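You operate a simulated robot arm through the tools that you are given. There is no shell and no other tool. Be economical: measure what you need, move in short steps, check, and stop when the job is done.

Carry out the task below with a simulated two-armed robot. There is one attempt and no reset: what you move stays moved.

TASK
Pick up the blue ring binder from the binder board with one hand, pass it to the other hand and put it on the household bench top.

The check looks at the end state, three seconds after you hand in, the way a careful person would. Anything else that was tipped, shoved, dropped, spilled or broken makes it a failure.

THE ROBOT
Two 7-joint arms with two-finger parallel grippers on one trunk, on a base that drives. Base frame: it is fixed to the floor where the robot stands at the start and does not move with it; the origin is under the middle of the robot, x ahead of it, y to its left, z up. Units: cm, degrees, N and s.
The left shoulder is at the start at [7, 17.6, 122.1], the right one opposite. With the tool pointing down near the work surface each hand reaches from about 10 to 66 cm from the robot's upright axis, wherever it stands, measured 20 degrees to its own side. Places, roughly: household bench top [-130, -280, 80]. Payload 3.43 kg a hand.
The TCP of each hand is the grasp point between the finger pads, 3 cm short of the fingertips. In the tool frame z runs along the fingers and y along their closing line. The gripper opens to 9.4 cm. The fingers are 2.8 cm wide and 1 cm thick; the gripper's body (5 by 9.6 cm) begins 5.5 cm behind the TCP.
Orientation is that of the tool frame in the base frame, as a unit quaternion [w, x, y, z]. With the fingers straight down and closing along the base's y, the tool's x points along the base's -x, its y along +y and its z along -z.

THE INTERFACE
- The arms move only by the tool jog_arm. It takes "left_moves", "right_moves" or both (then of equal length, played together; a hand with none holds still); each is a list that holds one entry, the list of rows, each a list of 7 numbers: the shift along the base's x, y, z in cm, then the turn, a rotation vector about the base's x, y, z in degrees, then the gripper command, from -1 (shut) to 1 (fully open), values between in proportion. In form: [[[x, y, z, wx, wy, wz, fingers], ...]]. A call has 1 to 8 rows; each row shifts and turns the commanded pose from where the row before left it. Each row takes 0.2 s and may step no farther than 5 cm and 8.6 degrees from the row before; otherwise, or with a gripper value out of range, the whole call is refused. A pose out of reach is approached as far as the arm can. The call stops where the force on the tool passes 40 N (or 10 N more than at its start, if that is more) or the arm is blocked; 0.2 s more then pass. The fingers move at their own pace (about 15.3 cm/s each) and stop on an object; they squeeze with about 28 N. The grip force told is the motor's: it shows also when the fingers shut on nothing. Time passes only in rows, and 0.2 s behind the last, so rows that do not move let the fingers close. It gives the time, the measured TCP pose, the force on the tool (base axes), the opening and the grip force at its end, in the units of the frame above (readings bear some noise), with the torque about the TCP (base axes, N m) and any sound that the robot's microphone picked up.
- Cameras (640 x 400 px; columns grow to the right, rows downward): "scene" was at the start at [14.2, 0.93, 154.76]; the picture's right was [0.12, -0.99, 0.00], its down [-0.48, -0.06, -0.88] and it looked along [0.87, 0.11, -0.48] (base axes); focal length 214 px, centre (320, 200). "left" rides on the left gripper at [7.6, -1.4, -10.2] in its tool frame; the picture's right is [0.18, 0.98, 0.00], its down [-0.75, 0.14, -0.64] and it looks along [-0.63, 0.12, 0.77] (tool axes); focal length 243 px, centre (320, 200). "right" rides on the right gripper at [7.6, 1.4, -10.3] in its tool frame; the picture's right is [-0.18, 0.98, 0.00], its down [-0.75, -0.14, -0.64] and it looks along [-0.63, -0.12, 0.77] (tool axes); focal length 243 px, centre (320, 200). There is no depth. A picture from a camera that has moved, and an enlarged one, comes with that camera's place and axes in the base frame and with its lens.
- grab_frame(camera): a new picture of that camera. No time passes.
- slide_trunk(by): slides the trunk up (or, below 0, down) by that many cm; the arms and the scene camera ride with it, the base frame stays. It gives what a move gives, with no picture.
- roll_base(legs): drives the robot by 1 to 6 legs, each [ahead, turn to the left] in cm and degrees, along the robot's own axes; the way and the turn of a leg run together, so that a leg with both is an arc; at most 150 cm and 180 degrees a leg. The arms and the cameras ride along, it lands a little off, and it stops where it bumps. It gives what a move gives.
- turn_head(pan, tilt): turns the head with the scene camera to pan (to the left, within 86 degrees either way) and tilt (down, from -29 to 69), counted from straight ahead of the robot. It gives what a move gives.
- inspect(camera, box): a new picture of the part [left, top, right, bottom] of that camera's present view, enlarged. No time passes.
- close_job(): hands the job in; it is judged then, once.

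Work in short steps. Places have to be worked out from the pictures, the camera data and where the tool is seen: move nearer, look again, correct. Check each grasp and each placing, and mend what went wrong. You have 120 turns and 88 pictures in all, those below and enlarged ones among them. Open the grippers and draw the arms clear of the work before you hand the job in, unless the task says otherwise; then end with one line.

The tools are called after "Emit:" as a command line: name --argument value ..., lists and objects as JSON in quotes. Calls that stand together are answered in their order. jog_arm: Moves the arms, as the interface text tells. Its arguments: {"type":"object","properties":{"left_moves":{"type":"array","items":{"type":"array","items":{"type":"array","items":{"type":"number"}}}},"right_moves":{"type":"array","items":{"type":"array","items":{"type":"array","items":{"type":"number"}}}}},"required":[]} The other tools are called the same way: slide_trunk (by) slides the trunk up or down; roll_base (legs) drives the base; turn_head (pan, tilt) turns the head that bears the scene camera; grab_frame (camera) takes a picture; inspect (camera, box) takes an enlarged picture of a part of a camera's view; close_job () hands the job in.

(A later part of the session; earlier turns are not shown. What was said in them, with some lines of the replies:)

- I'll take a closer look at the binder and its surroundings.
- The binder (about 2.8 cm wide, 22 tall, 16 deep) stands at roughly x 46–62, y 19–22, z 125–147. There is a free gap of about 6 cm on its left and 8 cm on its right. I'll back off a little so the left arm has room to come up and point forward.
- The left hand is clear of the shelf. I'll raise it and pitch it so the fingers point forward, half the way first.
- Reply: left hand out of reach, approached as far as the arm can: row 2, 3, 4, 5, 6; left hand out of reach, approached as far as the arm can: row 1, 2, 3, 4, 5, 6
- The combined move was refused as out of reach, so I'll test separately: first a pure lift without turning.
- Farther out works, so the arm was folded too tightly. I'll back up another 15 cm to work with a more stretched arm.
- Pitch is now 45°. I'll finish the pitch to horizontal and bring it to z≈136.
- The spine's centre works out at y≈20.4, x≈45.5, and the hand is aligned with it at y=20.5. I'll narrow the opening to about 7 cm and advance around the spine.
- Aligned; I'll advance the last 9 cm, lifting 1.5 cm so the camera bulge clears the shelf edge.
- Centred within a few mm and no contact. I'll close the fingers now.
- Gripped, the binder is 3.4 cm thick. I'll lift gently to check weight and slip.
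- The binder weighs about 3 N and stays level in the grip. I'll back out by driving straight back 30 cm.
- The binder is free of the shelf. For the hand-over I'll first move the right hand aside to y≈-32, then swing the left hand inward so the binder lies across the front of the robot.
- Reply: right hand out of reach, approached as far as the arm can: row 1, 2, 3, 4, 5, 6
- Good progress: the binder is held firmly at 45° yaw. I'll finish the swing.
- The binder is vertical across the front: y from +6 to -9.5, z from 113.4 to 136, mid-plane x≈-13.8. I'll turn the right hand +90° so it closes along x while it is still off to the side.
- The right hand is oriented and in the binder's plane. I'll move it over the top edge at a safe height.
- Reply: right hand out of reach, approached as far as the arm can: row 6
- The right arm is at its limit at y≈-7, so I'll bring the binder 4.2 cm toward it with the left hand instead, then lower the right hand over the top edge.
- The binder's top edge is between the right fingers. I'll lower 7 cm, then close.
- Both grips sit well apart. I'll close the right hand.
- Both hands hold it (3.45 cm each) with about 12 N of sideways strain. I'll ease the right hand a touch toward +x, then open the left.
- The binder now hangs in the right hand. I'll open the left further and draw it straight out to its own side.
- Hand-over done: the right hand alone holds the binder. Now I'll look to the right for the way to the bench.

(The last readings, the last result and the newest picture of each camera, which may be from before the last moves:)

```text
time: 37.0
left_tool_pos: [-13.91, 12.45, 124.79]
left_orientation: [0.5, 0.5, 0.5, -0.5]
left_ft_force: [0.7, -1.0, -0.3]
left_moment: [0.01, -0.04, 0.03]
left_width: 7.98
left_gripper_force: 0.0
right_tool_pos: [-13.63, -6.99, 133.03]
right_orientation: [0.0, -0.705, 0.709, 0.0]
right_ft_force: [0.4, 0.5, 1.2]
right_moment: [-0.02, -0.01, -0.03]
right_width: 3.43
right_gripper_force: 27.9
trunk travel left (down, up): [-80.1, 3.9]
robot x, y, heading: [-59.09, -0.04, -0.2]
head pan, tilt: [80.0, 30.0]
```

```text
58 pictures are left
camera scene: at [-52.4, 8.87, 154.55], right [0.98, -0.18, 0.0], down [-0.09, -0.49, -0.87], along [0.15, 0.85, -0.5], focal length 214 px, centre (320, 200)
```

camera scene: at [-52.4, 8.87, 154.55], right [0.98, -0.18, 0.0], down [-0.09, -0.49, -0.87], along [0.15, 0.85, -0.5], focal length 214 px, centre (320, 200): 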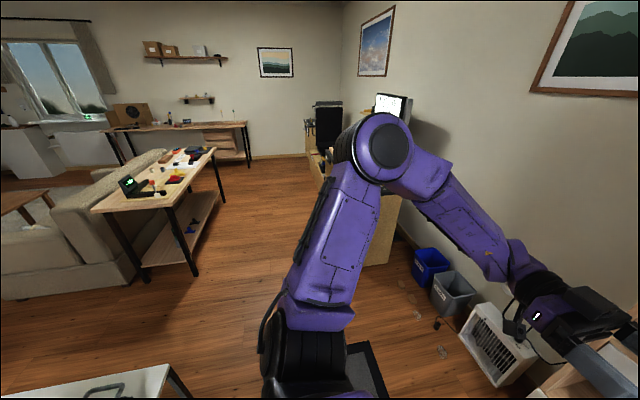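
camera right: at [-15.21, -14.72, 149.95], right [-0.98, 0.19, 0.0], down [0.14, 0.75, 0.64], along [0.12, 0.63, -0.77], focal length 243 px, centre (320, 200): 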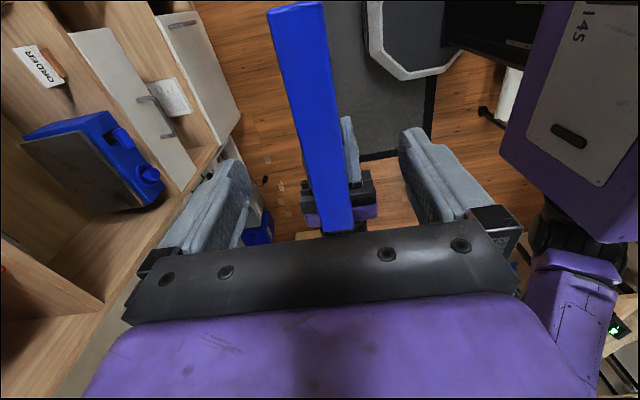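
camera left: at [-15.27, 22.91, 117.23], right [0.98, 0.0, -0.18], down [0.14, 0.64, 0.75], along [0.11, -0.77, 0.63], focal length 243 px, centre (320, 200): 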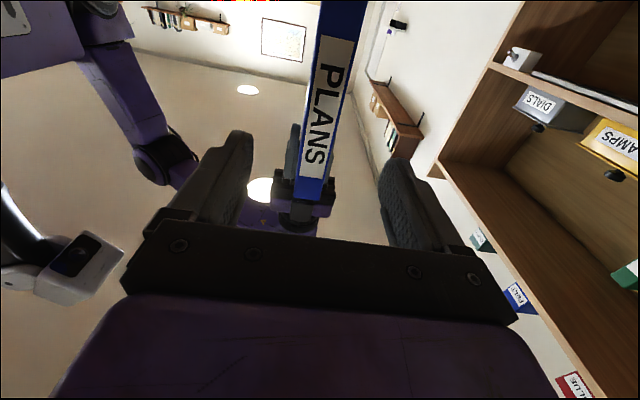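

Let me zoom on the bench row to the right, where the household bench should be.

Emit:
turn_head --pan -86 --tilt 20

Emit:
inspect --camera "scene" --box '[240, 110, 500, 300]'

```text
time: 39.5
left_tool_pos: [-13.92, 12.51, 124.87]
left_orientation: [0.5, 0.501, 0.499, -0.5]
left_ft_force: [-0.5, 0.4, 0.2]
left_moment: [-0.01, -0.02, 0.01]
left_width: 7.99
left_gripper_force: 0.1
right_tool_pos: [-13.77, -7.07, 133.05]
right_orientation: [0.0, -0.705, 0.709, 0.0]
right_ft_force: [0.1, 0.4, 0.8]
right_moment: [-0.02, 0.0, -0.03]
right_width: 3.42
right_gripper_force: 27.9
trunk travel left (down, up): [-80.1, 3.9]
robot x, y, heading: [-59.1, -0.36, -0.2]
head pan, tilt: [-85.9, 20.0]
```

```text
2.11 times, centred on (370, 205) of scene
camera zoom: at [-53.38, -9.32, 156.16], right [-1.0, -0.07, 0.0], down [-0.02, 0.34, -0.94], along [0.06, -0.94, -0.34], focal length 452 px, centre (215, 190)
```

zoom: 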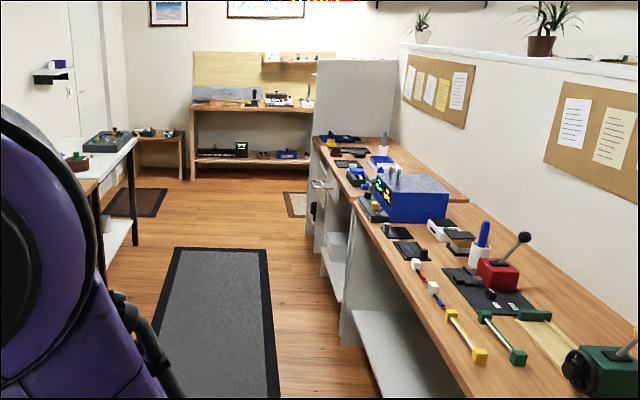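

The aisle runs toward -y between the bench row (front edge x≈-104) and the tables at x≳20. The household bench is the far segment. I'll turn right 90° and drive 150 cm.

Emit:
roll_base --legs '[[0, -90]]'

Emit:
turn_head --pan 0 --tilt 20

Emit:
grab_frame --camera "scene"

```text
time: 43.8
left_tool_pos: [-47.67, -45.56, 124.91]
left_orientation: [0.006, -0.707, 0.009, 0.707]
left_ft_force: [-0.1, 0.2, 0.6]
left_moment: [-0.01, 0.02, 0.01]
left_width: 8.01
left_gripper_force: 0.1
right_tool_pos: [-67.01, -45.37, 132.95]
right_orientation: [0.0, 0.012, 1.0, 0.002]
right_ft_force: [-0.3, 0.3, -0.9]
right_moment: [0.0, 0.04, -0.01]
right_width: 3.43
right_gripper_force: 28.4
trunk travel left (down, up): [-80.1, 3.9]
robot x, y, heading: [-59.37, -0.07, -91.1]
head pan, tilt: [-85.9, 20.0]
```

```text
time: 45.4
left_tool_pos: [-47.47, -45.51, 124.88]
left_orientation: [0.005, -0.707, 0.008, 0.707]
left_ft_force: [0.2, 0.5, -0.8]
left_moment: [-0.01, 0.03, 0.01]
left_width: 7.98
left_gripper_force: 0.1
right_tool_pos: [-67.08, -45.46, 133.07]
right_orientation: [0.0, 0.012, 1.0, 0.001]
right_ft_force: [0.1, -0.7, -1.3]
right_moment: [0.0, 0.02, 0.01]
right_width: 3.42
right_gripper_force: 28.1
trunk travel left (down, up): [-80.1, 3.9]
robot x, y, heading: [-59.32, 0.17, -91.6]
head pan, tilt: [0.0, 20.0]
```

```text
56 pictures are left
camera scene: at [-59.39, -14.4, 156.16], right [-1.0, 0.02, 0.0], down [0.01, 0.34, -0.94], along [-0.02, -0.94, -0.34], focal length 214 px, centre (320, 200)
```

scene: 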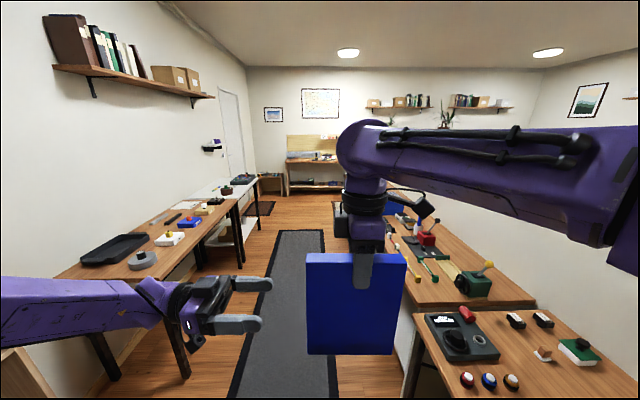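

The way ahead is clear. I'll drive about 150 cm with a slight veer left to stay mid-aisle.

Emit:
roll_base --legs '[[75, 8], [75, -6]]'

Emit:
turn_head --pan -30 --tilt 30

Emit:
grab_frame --camera "scene"

```text
time: 53.1
left_tool_pos: [-38.57, -193.56, 124.9]
left_orientation: [0.004, 0.707, 0.001, -0.707]
left_ft_force: [-0.7, 0.1, -0.5]
left_moment: [-0.03, 0.02, 0.01]
left_width: 8.02
left_gripper_force: 0.1
right_tool_pos: [-58.14, -193.72, 133.2]
right_orientation: [0.0, -0.001, 1.0, 0.0]
right_ft_force: [-0.5, 0.4, -3.5]
right_moment: [0.01, 0.01, 0.0]
right_width: 3.41
right_gripper_force: 28.3
trunk travel left (down, up): [-80.1, 3.9]
robot x, y, heading: [-51.78, -148.14, -90.0]
head pan, tilt: [0.0, 20.0]
```

```text
time: 54.0
left_tool_pos: [-38.76, -193.64, 124.9]
left_orientation: [-0.002, -0.707, 0.0, 0.707]
left_ft_force: [-0.2, 0.6, 0.2]
left_moment: [0.0, 0.0, 0.01]
left_width: 7.98
left_gripper_force: 0.0
right_tool_pos: [-58.17, -193.82, 133.05]
right_orientation: [0.0, -0.001, 1.0, 0.0]
right_ft_force: [0.0, 0.0, -3.8]
right_moment: [-0.02, 0.06, -0.02]
right_width: 3.45
right_gripper_force: 27.8
trunk travel left (down, up): [-80.1, 3.9]
robot x, y, heading: [-51.22, -148.4, -90.0]
head pan, tilt: [-30.0, 30.0]
```

```text
55 pictures are left
camera scene: at [-55.8, -161.27, 154.55], right [-0.87, 0.5, 0.0], down [0.25, 0.43, -0.87], along [-0.43, -0.75, -0.5], focal length 214 px, centre (320, 200)
```

scene: 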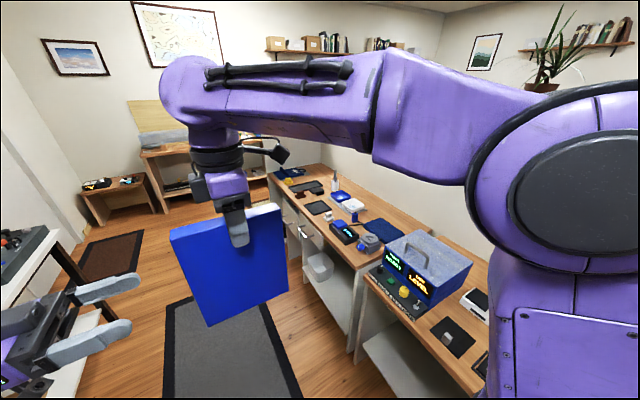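

The household bench spans y≈-211 to -348 with its front edge at x≈-110. I'll drive 125 cm on and turn right to face it.

Emit:
roll_base --legs '[[125, 0], [0, -90]]'

Emit:
turn_head --pan 0 --tilt 40

Emit:
grab_frame --camera "scene"

```text
time: 64.1
left_tool_pos: [-96.44, -287.52, 124.8]
left_orientation: [0.492, -0.506, 0.494, 0.508]
left_ft_force: [0.3, -0.3, 0.6]
left_moment: [0.05, 0.02, -0.02]
left_width: 7.99
left_gripper_force: 0.1
right_tool_pos: [-97.04, -268.08, 133.18]
right_orientation: [0.0, 0.698, 0.716, 0.0]
right_ft_force: [0.5, 0.3, -3.7]
right_moment: [0.06, 0.0, -0.04]
right_width: 3.41
right_gripper_force: 28.3
trunk travel left (down, up): [-80.1, 3.9]
robot x, y, heading: [-51.44, -273.63, -178.6]
head pan, tilt: [-30.0, 30.0]
```

```text
time: 65.0
left_tool_pos: [-96.32, -287.51, 124.96]
left_orientation: [0.492, -0.506, 0.494, 0.508]
left_ft_force: [0.0, -0.1, -1.1]
left_moment: [-0.03, 0.02, 0.0]
left_width: 8.0
left_gripper_force: 0.1
right_tool_pos: [-97.08, -268.01, 133.14]
right_orientation: [0.001, 0.699, 0.715, 0.001]
right_ft_force: [-0.1, 0.1, -3.5]
right_moment: [0.01, 0.02, -0.01]
right_width: 3.44
right_gripper_force: 28.0
trunk travel left (down, up): [-80.1, 3.9]
robot x, y, heading: [-51.3, -273.66, -178.5]
head pan, tilt: [0.0, 40.0]
```

```text
54 pictures are left
camera scene: at [-64.8, -274.07, 153.02], right [-0.03, 1.0, 0.0], down [0.64, 0.02, -0.77], along [-0.77, -0.02, -0.64], focal length 214 px, centre (320, 200)
```

scene: 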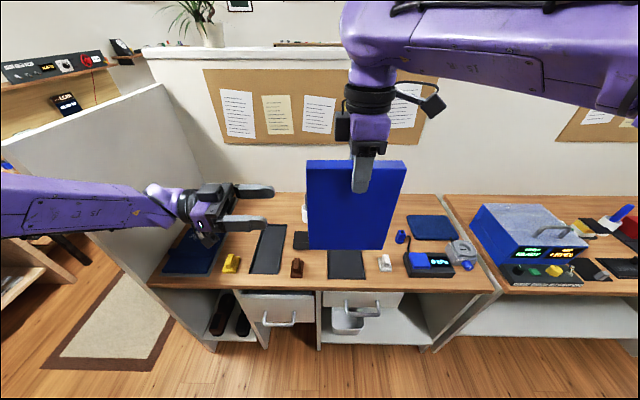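

The bench is in front, with small items spread on it. I'll look with the right-hand camera and zoom the scene to find a free spot.

Emit:
inspect --camera "scene" --box '[140, 170, 500, 300]'

Emit:
grab_frame --camera "right"

```text
1.78 times, centred on (320, 235) of scene
camera zoom: at [-64.8, -274.07, 153.02], right [-0.03, 1.0, 0.0], down [0.64, 0.02, -0.77], along [-0.77, -0.02, -0.64], focal length 381 px, centre (320, 138)
```

zoom: 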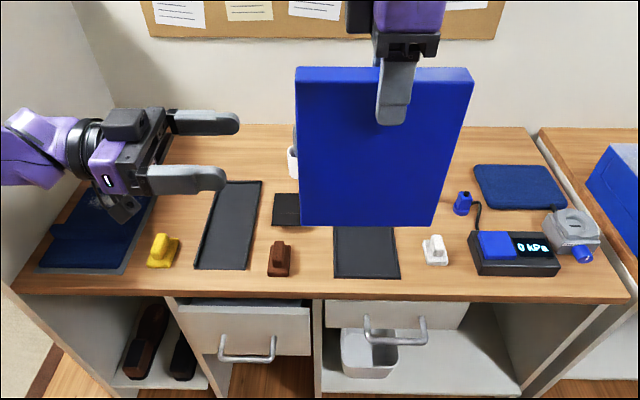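

```text
52 pictures are left
camera right: at [-95.9, -260.38, 143.2], right [0.99, -0.16, 0.0], down [-0.12, -0.76, 0.64], along [-0.1, -0.63, -0.77], focal length 243 px, centre (320, 200)
```

right: 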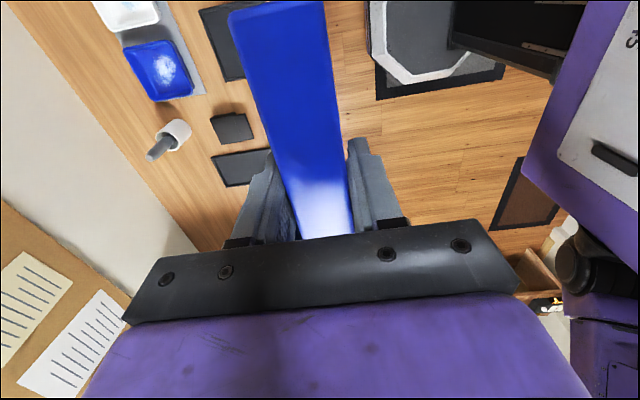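

The area behind the binder is hidden. I'll shift the right hand 20 cm to the right and the left hand back a bit, at this safe height, to see the middle of the bench.

Emit:
jog_arm --right_moves '[[[0, 4, 0, 0, 0, 0, -1], [0, 4, 0, 0, 0, 0, -1], [0, 4, 0, 0, 0, 0, -1], [0, 4, 0, 0, 0, 0, -1], [0, 4, 0, 0, 0, 0, -1]]]' --left_moves '[[[0, -3, 1, 0, 0, 0, 0.7], [0, -3, 1, 0, 0, 0, 0.7], [0, -3, 1, 0, 0, 0, 0.7], [0, -3, 1, 0, 0, 0, 0.7], [0, -3, 1, 0, 0, 0, 0.7]]]'

Emit:
inspect --camera "scene" --box '[140, 150, 500, 310]'

```text
time: 66.2
left_tool_pos: [-96.87, -302.06, 130.32]
left_orientation: [0.491, -0.508, 0.493, 0.508]
left_ft_force: [-0.2, -0.4, -0.6]
left_moment: [0.0, -0.03, -0.01]
left_width: 8.0
left_gripper_force: 0.1
left hand out of reach, approached as far as the arm can: row 5
right_tool_pos: [-97.07, -247.7, 132.99]
right_orientation: [0.002, 0.698, 0.716, 0.0]
right_ft_force: [-0.2, 0.4, -3.0]
right_moment: [0.02, 0.02, -0.02]
right_width: 3.41
right_gripper_force: 28.3
trunk travel left (down, up): [-80.1, 3.9]
robot x, y, heading: [-51.1, -273.48, -178.3]
head pan, tilt: [0.0, 40.0]
```

```text
1.78 times, centred on (320, 230) of scene
camera zoom: at [-64.83, -273.73, 153.01], right [-0.03, 1.0, 0.0], down [0.64, 0.02, -0.77], along [-0.77, -0.02, -0.64], focal length 381 px, centre (320, 147)
```

zoom: 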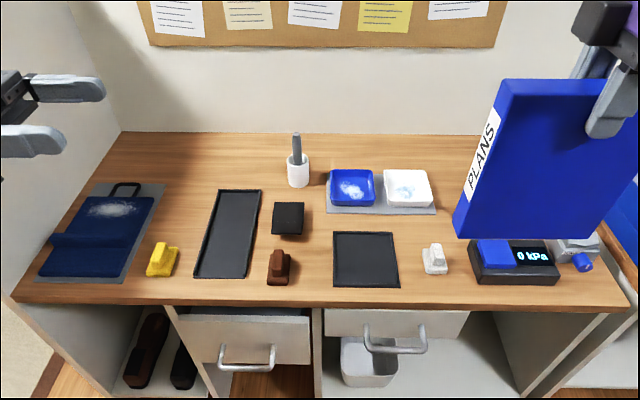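

The free strip I'll use lies between the brown object and the square black pad, x≈-105 to -121, centre y≈-276. The binder will stand there with its length along x. I'll drive 8 cm ahead and turn left 20° so the spot sits on the right arm's own side.

Emit:
roll_base --legs '[[8, 0], [0, 19]]'

Emit:
jog_arm --right_moves '[[[0, 0, 0, 0, 0, -8, -1], [0, 0, 0, 0, 0, -8, -1], [0, 0, 0, 0, 0, -8, -1], [0, 0, 0, 0, 0, -8, -1], [0, 0, 0, 0, 0, -8, -1], [0, 0, 0, 0, 0, -8, -1]]]'

Emit:
grab_frame --camera "scene"

```text
time: 68.3
left_tool_pos: [-93.38, -315.46, 130.33]
left_orientation: [0.402, -0.581, 0.404, 0.581]
left_ft_force: [0.2, 0.7, -0.4]
left_moment: [0.01, 0.01, -0.02]
left_width: 8.0
left_gripper_force: 0.0
right_tool_pos: [-111.01, -264.08, 132.85]
right_orientation: [0.001, 0.573, 0.82, 0.001]
right_ft_force: [0.0, 0.2, -3.3]
right_moment: [0.04, -0.02, 0.0]
right_width: 3.43
right_gripper_force: 28.4
trunk travel left (down, up): [-80.1, 3.9]
robot x, y, heading: [-59.59, -274.17, -159.8]
head pan, tilt: [0.0, 40.0]
```

```text
time: 69.7
left_tool_pos: [-93.19, -315.58, 130.36]
left_orientation: [0.402, -0.58, 0.405, 0.582]
left_ft_force: [-0.2, 0.5, 0.9]
left_moment: [0.03, 0.0, 0.01]
left_width: 7.99
left_gripper_force: 0.0
right_tool_pos: [-110.78, -264.19, 133.06]
right_orientation: [0.0, 0.857, 0.515, 0.001]
right_ft_force: [-0.3, 0.0, -2.9]
right_moment: [0.04, 0.0, 0.03]
right_width: 3.46
right_gripper_force: 27.3
trunk travel left (down, up): [-80.1, 3.9]
robot x, y, heading: [-59.72, -273.82, -159.7]
head pan, tilt: [0.0, 40.0]
```

```text
50 pictures are left
camera scene: at [-71.94, -278.64, 153.02], right [-0.35, 0.94, 0.0], down [0.6, 0.22, -0.77], along [-0.72, -0.27, -0.64], focal length 214 px, centre (320, 200)
```

scene: 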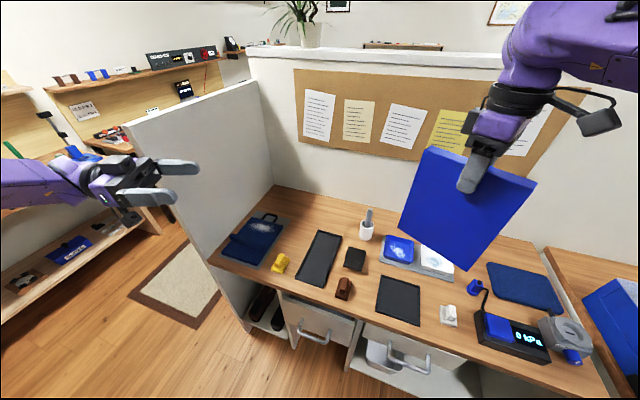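

Now finish the turn (62° more) and move over the strip at (-112, -275.8).

Emit:
jog_arm --right_moves '[[[-0.15, -1.45, 0, 0, 0, -7.75, -1], [-0.15, -1.45, 0, 0, 0, -7.75, -1], [-0.15, -1.45, 0, 0, 0, -7.75, -1], [-0.15, -1.45, 0, 0, 0, -7.75, -1], [-0.15, -1.45, 0, 0, 0, -7.75, -1], [-0.15, -1.45, 0, 0, 0, -7.75, -1], [-0.15, -1.45, 0, 0, 0, -7.75, -1], [-0.15, -1.45, 0, 0, 0, -7.75, -1]]]'

Emit:
turn_head --pan -12 --tilt 45

Emit:
grab_frame --camera "scene"

Emit:
grab_frame --camera "right"

```text
time: 71.5
left_tool_pos: [-93.14, -315.71, 130.22]
left_orientation: [0.403, -0.58, 0.404, 0.582]
left_ft_force: [-0.1, 0.5, -0.4]
left_moment: [0.04, 0.0, -0.02]
left_width: 8.0
left_gripper_force: 0.0
right_tool_pos: [-112.22, -276.03, 133.07]
right_orientation: [0.0, 1.0, 0.0, 0.001]
right_ft_force: [0.3, 0.1, -3.3]
right_moment: [0.0, -0.01, -0.01]
right_width: 3.44
right_gripper_force: 27.9
trunk travel left (down, up): [-80.1, 3.9]
robot x, y, heading: [-59.22, -273.83, -159.5]
head pan, tilt: [0.0, 40.0]
```

```text
time: 72.3
left_tool_pos: [-93.26, -315.64, 130.31]
left_orientation: [0.402, -0.58, 0.404, 0.582]
left_ft_force: [-0.5, -0.4, 0.3]
left_moment: [-0.02, -0.01, -0.02]
left_width: 7.99
left_gripper_force: 0.2
right_tool_pos: [-112.2, -275.77, 133.04]
right_orientation: [0.001, 1.0, 0.002, 0.0]
right_ft_force: [-0.5, -0.8, -2.9]
right_moment: [0.0, -0.05, 0.02]
right_width: 3.45
right_gripper_force: 27.7
trunk travel left (down, up): [-80.1, 3.9]
robot x, y, heading: [-59.73, -273.8, -159.9]
head pan, tilt: [-12.0, 45.0]
```

```text
49 pictures are left
camera scene: at [-72.06, -276.87, 152.29], right [-0.14, 0.99, 0.0], down [0.7, 0.1, -0.71], along [-0.7, -0.1, -0.71], focal length 214 px, centre (320, 200)
```

scene: 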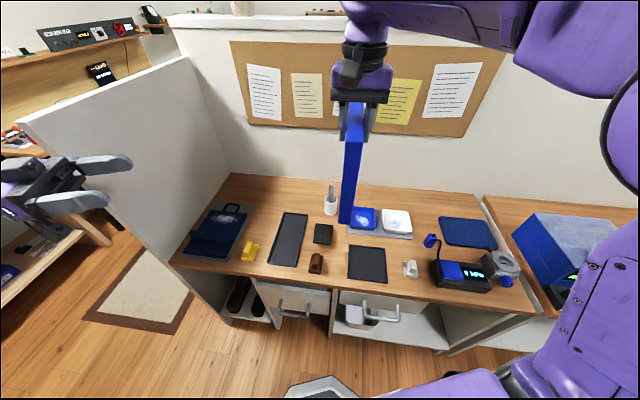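

```text
48 pictures are left
camera right: at [-104.58, -277.18, 143.18], right [-0.18, -0.98, 0.0], down [-0.75, 0.14, 0.64], along [-0.63, 0.12, -0.77], focal length 243 px, centre (320, 200)
```

right: 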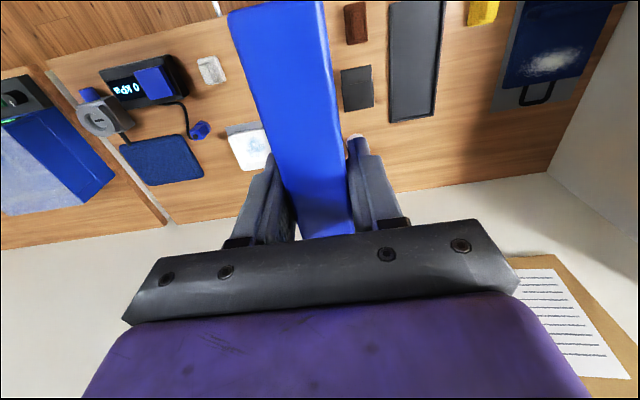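

Over the strip. I'll zoom in on it to refine the y target between the brown object/dark square and the black pad.

Emit:
inspect --camera "scene" --box '[260, 170, 440, 300]'

```text
3.08 times, centred on (350, 235) of scene
camera zoom: at [-72.06, -276.87, 152.29], right [-0.14, 0.99, 0.0], down [0.7, 0.1, -0.71], along [-0.7, -0.1, -0.71], focal length 660 px, centre (228, 92)
```

zoom: 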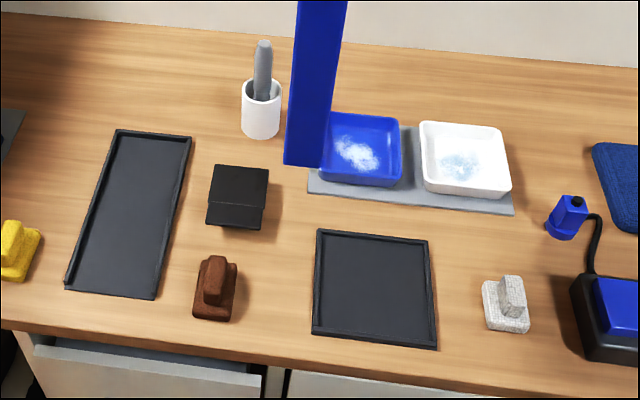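

The free strip is y -279.1…-272.2, so centre -275.7; the binder's near edge is around x≈-104.5, so I'll shift 1.7 cm deeper and lower most of the way.

Emit:
jog_arm --right_moves '[[[-1.7, 0.1, -3, 0, 0, 0, -1], [0, 0, -4, 0, 0, 0, -1], [0, 0, -4, 0, 0, 0, -1], [0, 0, -4, 0, 0, 0, -1], [0, 0, -4, 0, 0, 0, -1], [0, 0, -4, 0, 0, 0, -1], [0, 0, -3, 0, 0, 0, -1]]]'

Emit:
inspect --camera "scene" --box '[230, 150, 450, 310]'

```text
time: 73.9
left_tool_pos: [-93.4, -315.53, 130.16]
left_orientation: [0.404, -0.581, 0.404, 0.581]
left_ft_force: [-0.8, 0.5, -1.2]
left_moment: [-0.05, -0.01, -0.02]
left_width: 7.98
left_gripper_force: 0.1
right_tool_pos: [-113.74, -275.71, 106.75]
right_orientation: [-0.001, 1.0, 0.003, 0.0]
right_ft_force: [-0.2, 0.5, -3.4]
right_moment: [-0.02, -0.02, -0.01]
right_width: 3.42
right_gripper_force: 28.2
trunk travel left (down, up): [-80.1, 3.9]
robot x, y, heading: [-59.0, -274.0, -159.4]
head pan, tilt: [-12.0, 45.0]
```

```text
2.50 times, centred on (340, 230) of scene
camera zoom: at [-72.21, -276.9, 152.28], right [-0.14, 0.99, 0.0], down [0.7, 0.1, -0.71], along [-0.7, -0.1, -0.71], focal length 536 px, centre (270, 125)
```

zoom: 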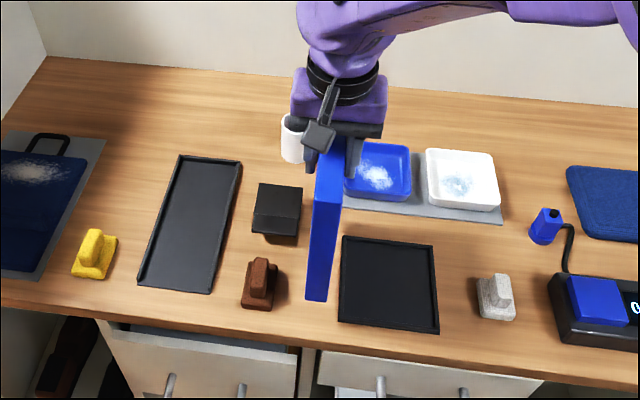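

Well aligned with clear wood on both sides. I'll lower slowly until contact.

Emit:
jog_arm --right_moves '[[[0, 0, -1.5, 0, 0, 0, -1], [0, 0, -1.5, 0, 0, 0, -1], [0, 0, -1, 0, 0, 0, -1], [0, 0, -0.7, 0, 0, 0, -1], [0, 0, 0, 0, 0, 0, -1]]]'

Emit:
inspect --camera "scene" --box '[230, 150, 450, 310]'

```text
time: 75.1
left_tool_pos: [-93.33, -315.6, 130.35]
left_orientation: [0.402, -0.58, 0.404, 0.582]
left_ft_force: [-0.1, -0.5, 0.0]
left_moment: [-0.02, 0.01, 0.01]
left_width: 7.98
left_gripper_force: 0.0
right_tool_pos: [-113.63, -275.75, 102.18]
right_orientation: [0.0, 1.0, 0.001, 0.001]
right_ft_force: [0.5, 0.3, -2.7]
right_moment: [-0.02, -0.05, 0.04]
right_width: 3.46
right_gripper_force: 28.2
trunk travel left (down, up): [-80.1, 3.9]
robot x, y, heading: [-59.64, -273.74, -159.5]
head pan, tilt: [-12.0, 45.0]
```

```text
2.50 times, centred on (340, 230) of scene
camera zoom: at [-72.08, -276.86, 152.29], right [-0.14, 0.99, 0.0], down [0.7, 0.1, -0.71], along [-0.7, -0.1, -0.71], focal length 536 px, centre (270, 125)
```

zoom: 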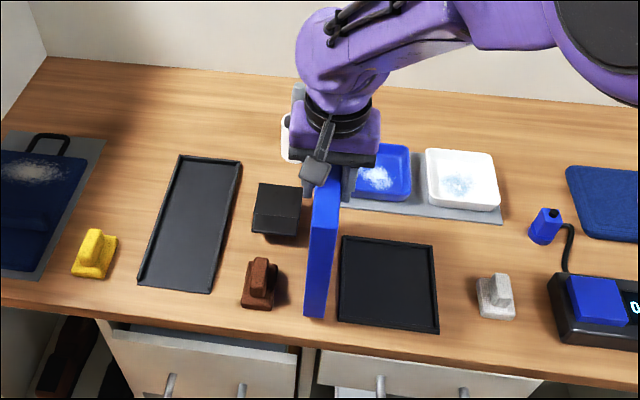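

Still about 2 cm clear of contact. Continue lowering in half-centimetre steps.

Emit:
jog_arm --right_moves '[[[0, 0, -0.5, 0, 0, 0, -1], [0, 0, -0.5, 0, 0, 0, -1], [0, 0, -0.5, 0, 0, 0, -1], [0, 0, -0.4, 0, 0, 0, -1], [0, 0, 0, 0, 0, 0, -1]]]'

```text
time: 76.3
left_tool_pos: [-93.15, -315.59, 130.44]
left_orientation: [0.403, -0.58, 0.404, 0.581]
left_ft_force: [0.0, 0.5, 0.8]
left_moment: [-0.01, -0.01, 0.04]
left_width: 7.99
left_gripper_force: 0.0
right_tool_pos: [-113.87, -275.69, 100.45]
right_orientation: [0.002, 1.0, 0.001, -0.001]
right_ft_force: [-5.0, 1.5, 17.3]
right_moment: [0.11, -0.47, 0.07]
right_width: 3.42
right_gripper_force: 27.8
trunk travel left (down, up): [-80.1, 3.9]
robot x, y, heading: [-58.96, -273.59, -159.6]
head pan, tilt: [-12.0, 45.0]
```

Contact with the bench (about 20 N). I'll ease up slightly and release.

Emit:
jog_arm --right_moves '[[[0, 0, 0.2, 0, 0, 0, -1], [0, 0, 0, 0, 0, 0, -1]]]'

Emit:
inspect --camera "scene" --box '[260, 180, 400, 300]'

```text
time: 76.9
left_tool_pos: [-93.23, -315.5, 130.32]
left_orientation: [0.402, -0.58, 0.404, 0.582]
left_ft_force: [-1.1, -0.4, -0.3]
left_moment: [0.02, 0.02, 0.03]
left_width: 7.97
left_gripper_force: 0.0
right_tool_pos: [-113.75, -275.8, 100.46]
right_orientation: [0.001, 1.0, 0.001, 0.0]
right_ft_force: [-3.7, 1.1, 6.9]
right_moment: [0.0, 0.82, -0.07]
right_width: 3.44
right_gripper_force: 28.0
trunk travel left (down, up): [-80.1, 3.9]
robot x, y, heading: [-59.47, -274.12, -159.7]
head pan, tilt: [-12.0, 45.0]
```

```text
3.33 times, centred on (330, 240) of scene
camera zoom: at [-71.98, -276.83, 152.29], right [-0.14, 0.99, 0.0], down [0.7, 0.1, -0.71], along [-0.7, -0.1, -0.71], focal length 715 px, centre (287, 67)
```

zoom: 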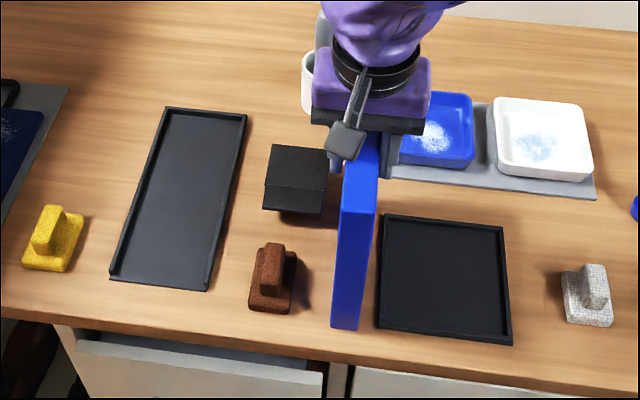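

Placed neatly between its neighbours. Opening the fingers gently.

Emit:
jog_arm --right_moves '[[[0, 0, 0, 0, 0, 0, -0.2], [0, 0, 0, 0, 0, 0, -0.1], [0, 0, 0, 0, 0, 0, 0.1], [0, 0, 0, 0, 0, 0, 0.4]]]'

Emit:
inspect --camera "scene" --box '[260, 180, 400, 300]'

Emit:
grab_frame --camera "right"

```text
time: 77.9
left_tool_pos: [-93.23, -315.55, 130.28]
left_orientation: [0.401, -0.58, 0.404, 0.582]
left_ft_force: [0.1, 0.1, 0.4]
left_moment: [0.01, 0.0, 0.01]
left_width: 7.98
left_gripper_force: 0.1
right_tool_pos: [-113.92, -275.7, 100.61]
right_orientation: [0.001, 1.0, 0.002, -0.001]
right_ft_force: [-0.4, 0.0, 0.0]
right_moment: [-0.03, -0.03, 0.01]
right_width: 6.6
right_gripper_force: 0.2
trunk travel left (down, up): [-80.1, 3.9]
robot x, y, heading: [-59.17, -273.57, -159.7]
head pan, tilt: [-12.0, 45.0]
```

```text
3.33 times, centred on (330, 240) of scene
camera zoom: at [-72.0, -276.85, 152.29], right [-0.14, 0.99, 0.0], down [0.7, 0.1, -0.71], along [-0.7, -0.1, -0.71], focal length 715 px, centre (287, 67)
```

zoom: 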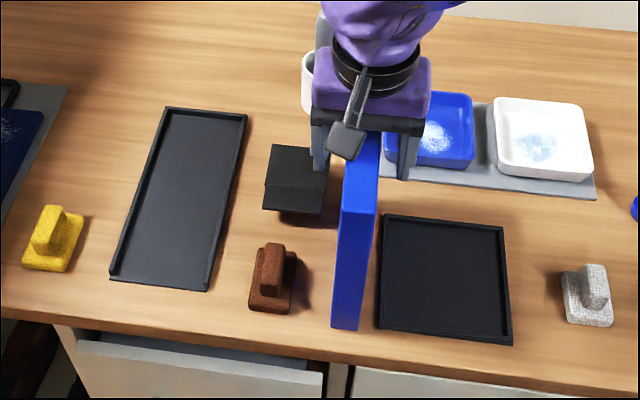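

```text
42 pictures are left
camera right: at [-106.22, -277.15, 110.79], right [-0.18, -0.98, 0.0], down [-0.75, 0.14, 0.64], along [-0.63, 0.12, -0.77], focal length 243 px, centre (320, 200)
```

right: 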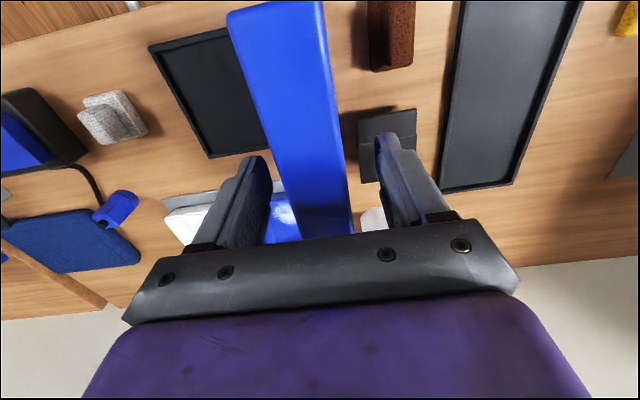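

The binder stands by itself and the fingers are clear on both sides. I'll lift the right hand straight up.

Emit:
jog_arm --right_moves '[[[0, 0, 1.5, 0, 0, 0, 0.5], [0, 0, 3, 0, 0, 0, 0.5], [0, 0, 4, 0, 0, 0, 0.5], [0, 0, 4, 0, 0, 0, 0.5], [0, 0, 4, 0, 0, 0, 0.5], [0, 0, 4, 0, 0, 0, 0.5], [0, 0, 4, 0, 0, 0, 0.5]]]'

Emit:
grab_frame --camera "scene"

```text
time: 79.5
left_tool_pos: [-93.1, -315.6, 130.4]
left_orientation: [0.402, -0.581, 0.403, 0.582]
left_ft_force: [-0.8, 0.3, 0.2]
left_moment: [-0.01, 0.02, -0.01]
left_width: 7.98
left_gripper_force: 0.1
right_tool_pos: [-113.72, -275.67, 125.15]
right_orientation: [0.001, 1.0, 0.002, 0.0]
right_ft_force: [0.8, -0.1, -0.2]
right_moment: [0.0, 0.03, -0.01]
right_width: 7.05
right_gripper_force: 0.1
trunk travel left (down, up): [-80.1, 3.9]
robot x, y, heading: [-59.44, -274.16, -159.6]
head pan, tilt: [-12.0, 45.0]
```

```text
41 pictures are left
camera scene: at [-71.91, -276.84, 152.3], right [-0.14, 0.99, 0.0], down [0.7, 0.1, -0.71], along [-0.7, -0.1, -0.71], focal length 214 px, centre (320, 200)
```

scene: 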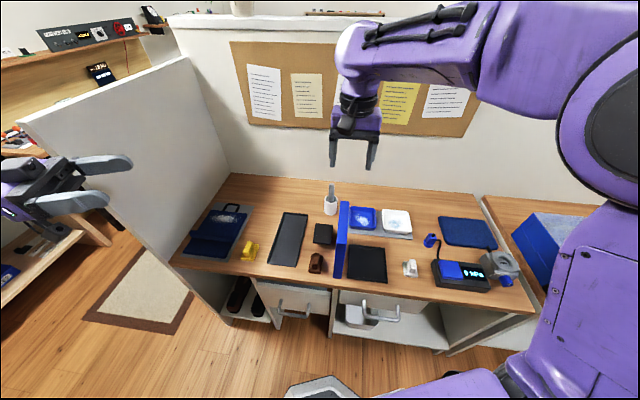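

The binder stands on the bench and nothing else moved. I'll open both grippers fully and back the robot away, with the arms well above everything, and check once more.

Emit:
jog_arm --right_moves '[[[0, 0, 2, 0, 0, 0, 1], [0, 0, 2, 0, 0, 0, 1]]]' --left_moves '[[[0, 0, 0, 0, 0, 0, 1], [0, 0, 0, 0, 0, 0, 1]]]'

Emit:
roll_base --legs '[[-25, 0]]'

Emit:
inspect --camera "scene" --box '[200, 120, 460, 280]'

```text
time: 80.1
left_tool_pos: [-93.15, -315.63, 130.43]
left_orientation: [0.402, -0.58, 0.404, 0.582]
left_ft_force: [-0.1, 0.1, 0.9]
left_moment: [-0.01, -0.01, -0.02]
left_width: 9.41
left_gripper_force: 0.0
right_tool_pos: [-113.82, -275.75, 129.29]
right_orientation: [0.001, 1.0, 0.001, 0.0]
right_ft_force: [0.5, 1.0, 0.4]
right_moment: [-0.01, 0.02, -0.01]
right_width: 9.4
right_gripper_force: 0.2
trunk travel left (down, up): [-80.1, 3.9]
robot x, y, heading: [-59.41, -274.25, -159.7]
head pan, tilt: [-12.0, 45.0]
```

```text
time: 81.9
left_tool_pos: [-70.18, -307.0, 130.35]
left_orientation: [0.402, -0.581, 0.403, 0.582]
left_ft_force: [-0.7, -0.7, -0.1]
left_moment: [0.0, 0.03, 0.02]
left_width: 9.42
left_gripper_force: 0.0
right_tool_pos: [-90.66, -267.27, 129.09]
right_orientation: [-0.001, 1.0, 0.001, 0.0]
right_ft_force: [-0.8, 0.7, -0.3]
right_moment: [-0.03, -0.01, 0.0]
right_width: 9.4
right_gripper_force: 0.0
trunk travel left (down, up): [-80.1, 3.9]
robot x, y, heading: [-36.1, -265.43, -159.9]
head pan, tilt: [-12.0, 45.0]
```

```text
2.46 times, centred on (330, 200) of scene
camera zoom: at [-48.91, -268.33, 152.27], right [-0.14, 0.99, 0.0], down [0.7, 0.1, -0.71], along [-0.7, -0.1, -0.71], focal length 528 px, centre (295, 200)
```

zoom: 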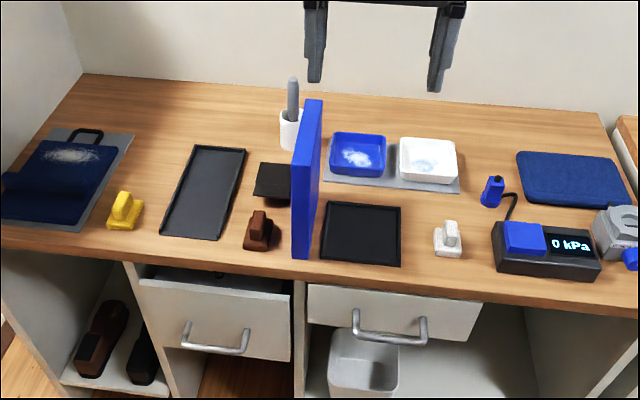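

The binder stands upright on the bench top, both hands are clear and open, and the other items are undisturbed. Handing in.

Emit:
close_job

```text
The job is handed in.
```

The blue PLANS binder was picked up with the left hand, passed to the right, and now stands upright on the household bench top. Both grippers are open and clear, and the last picture showed the other bench items undisturbed.
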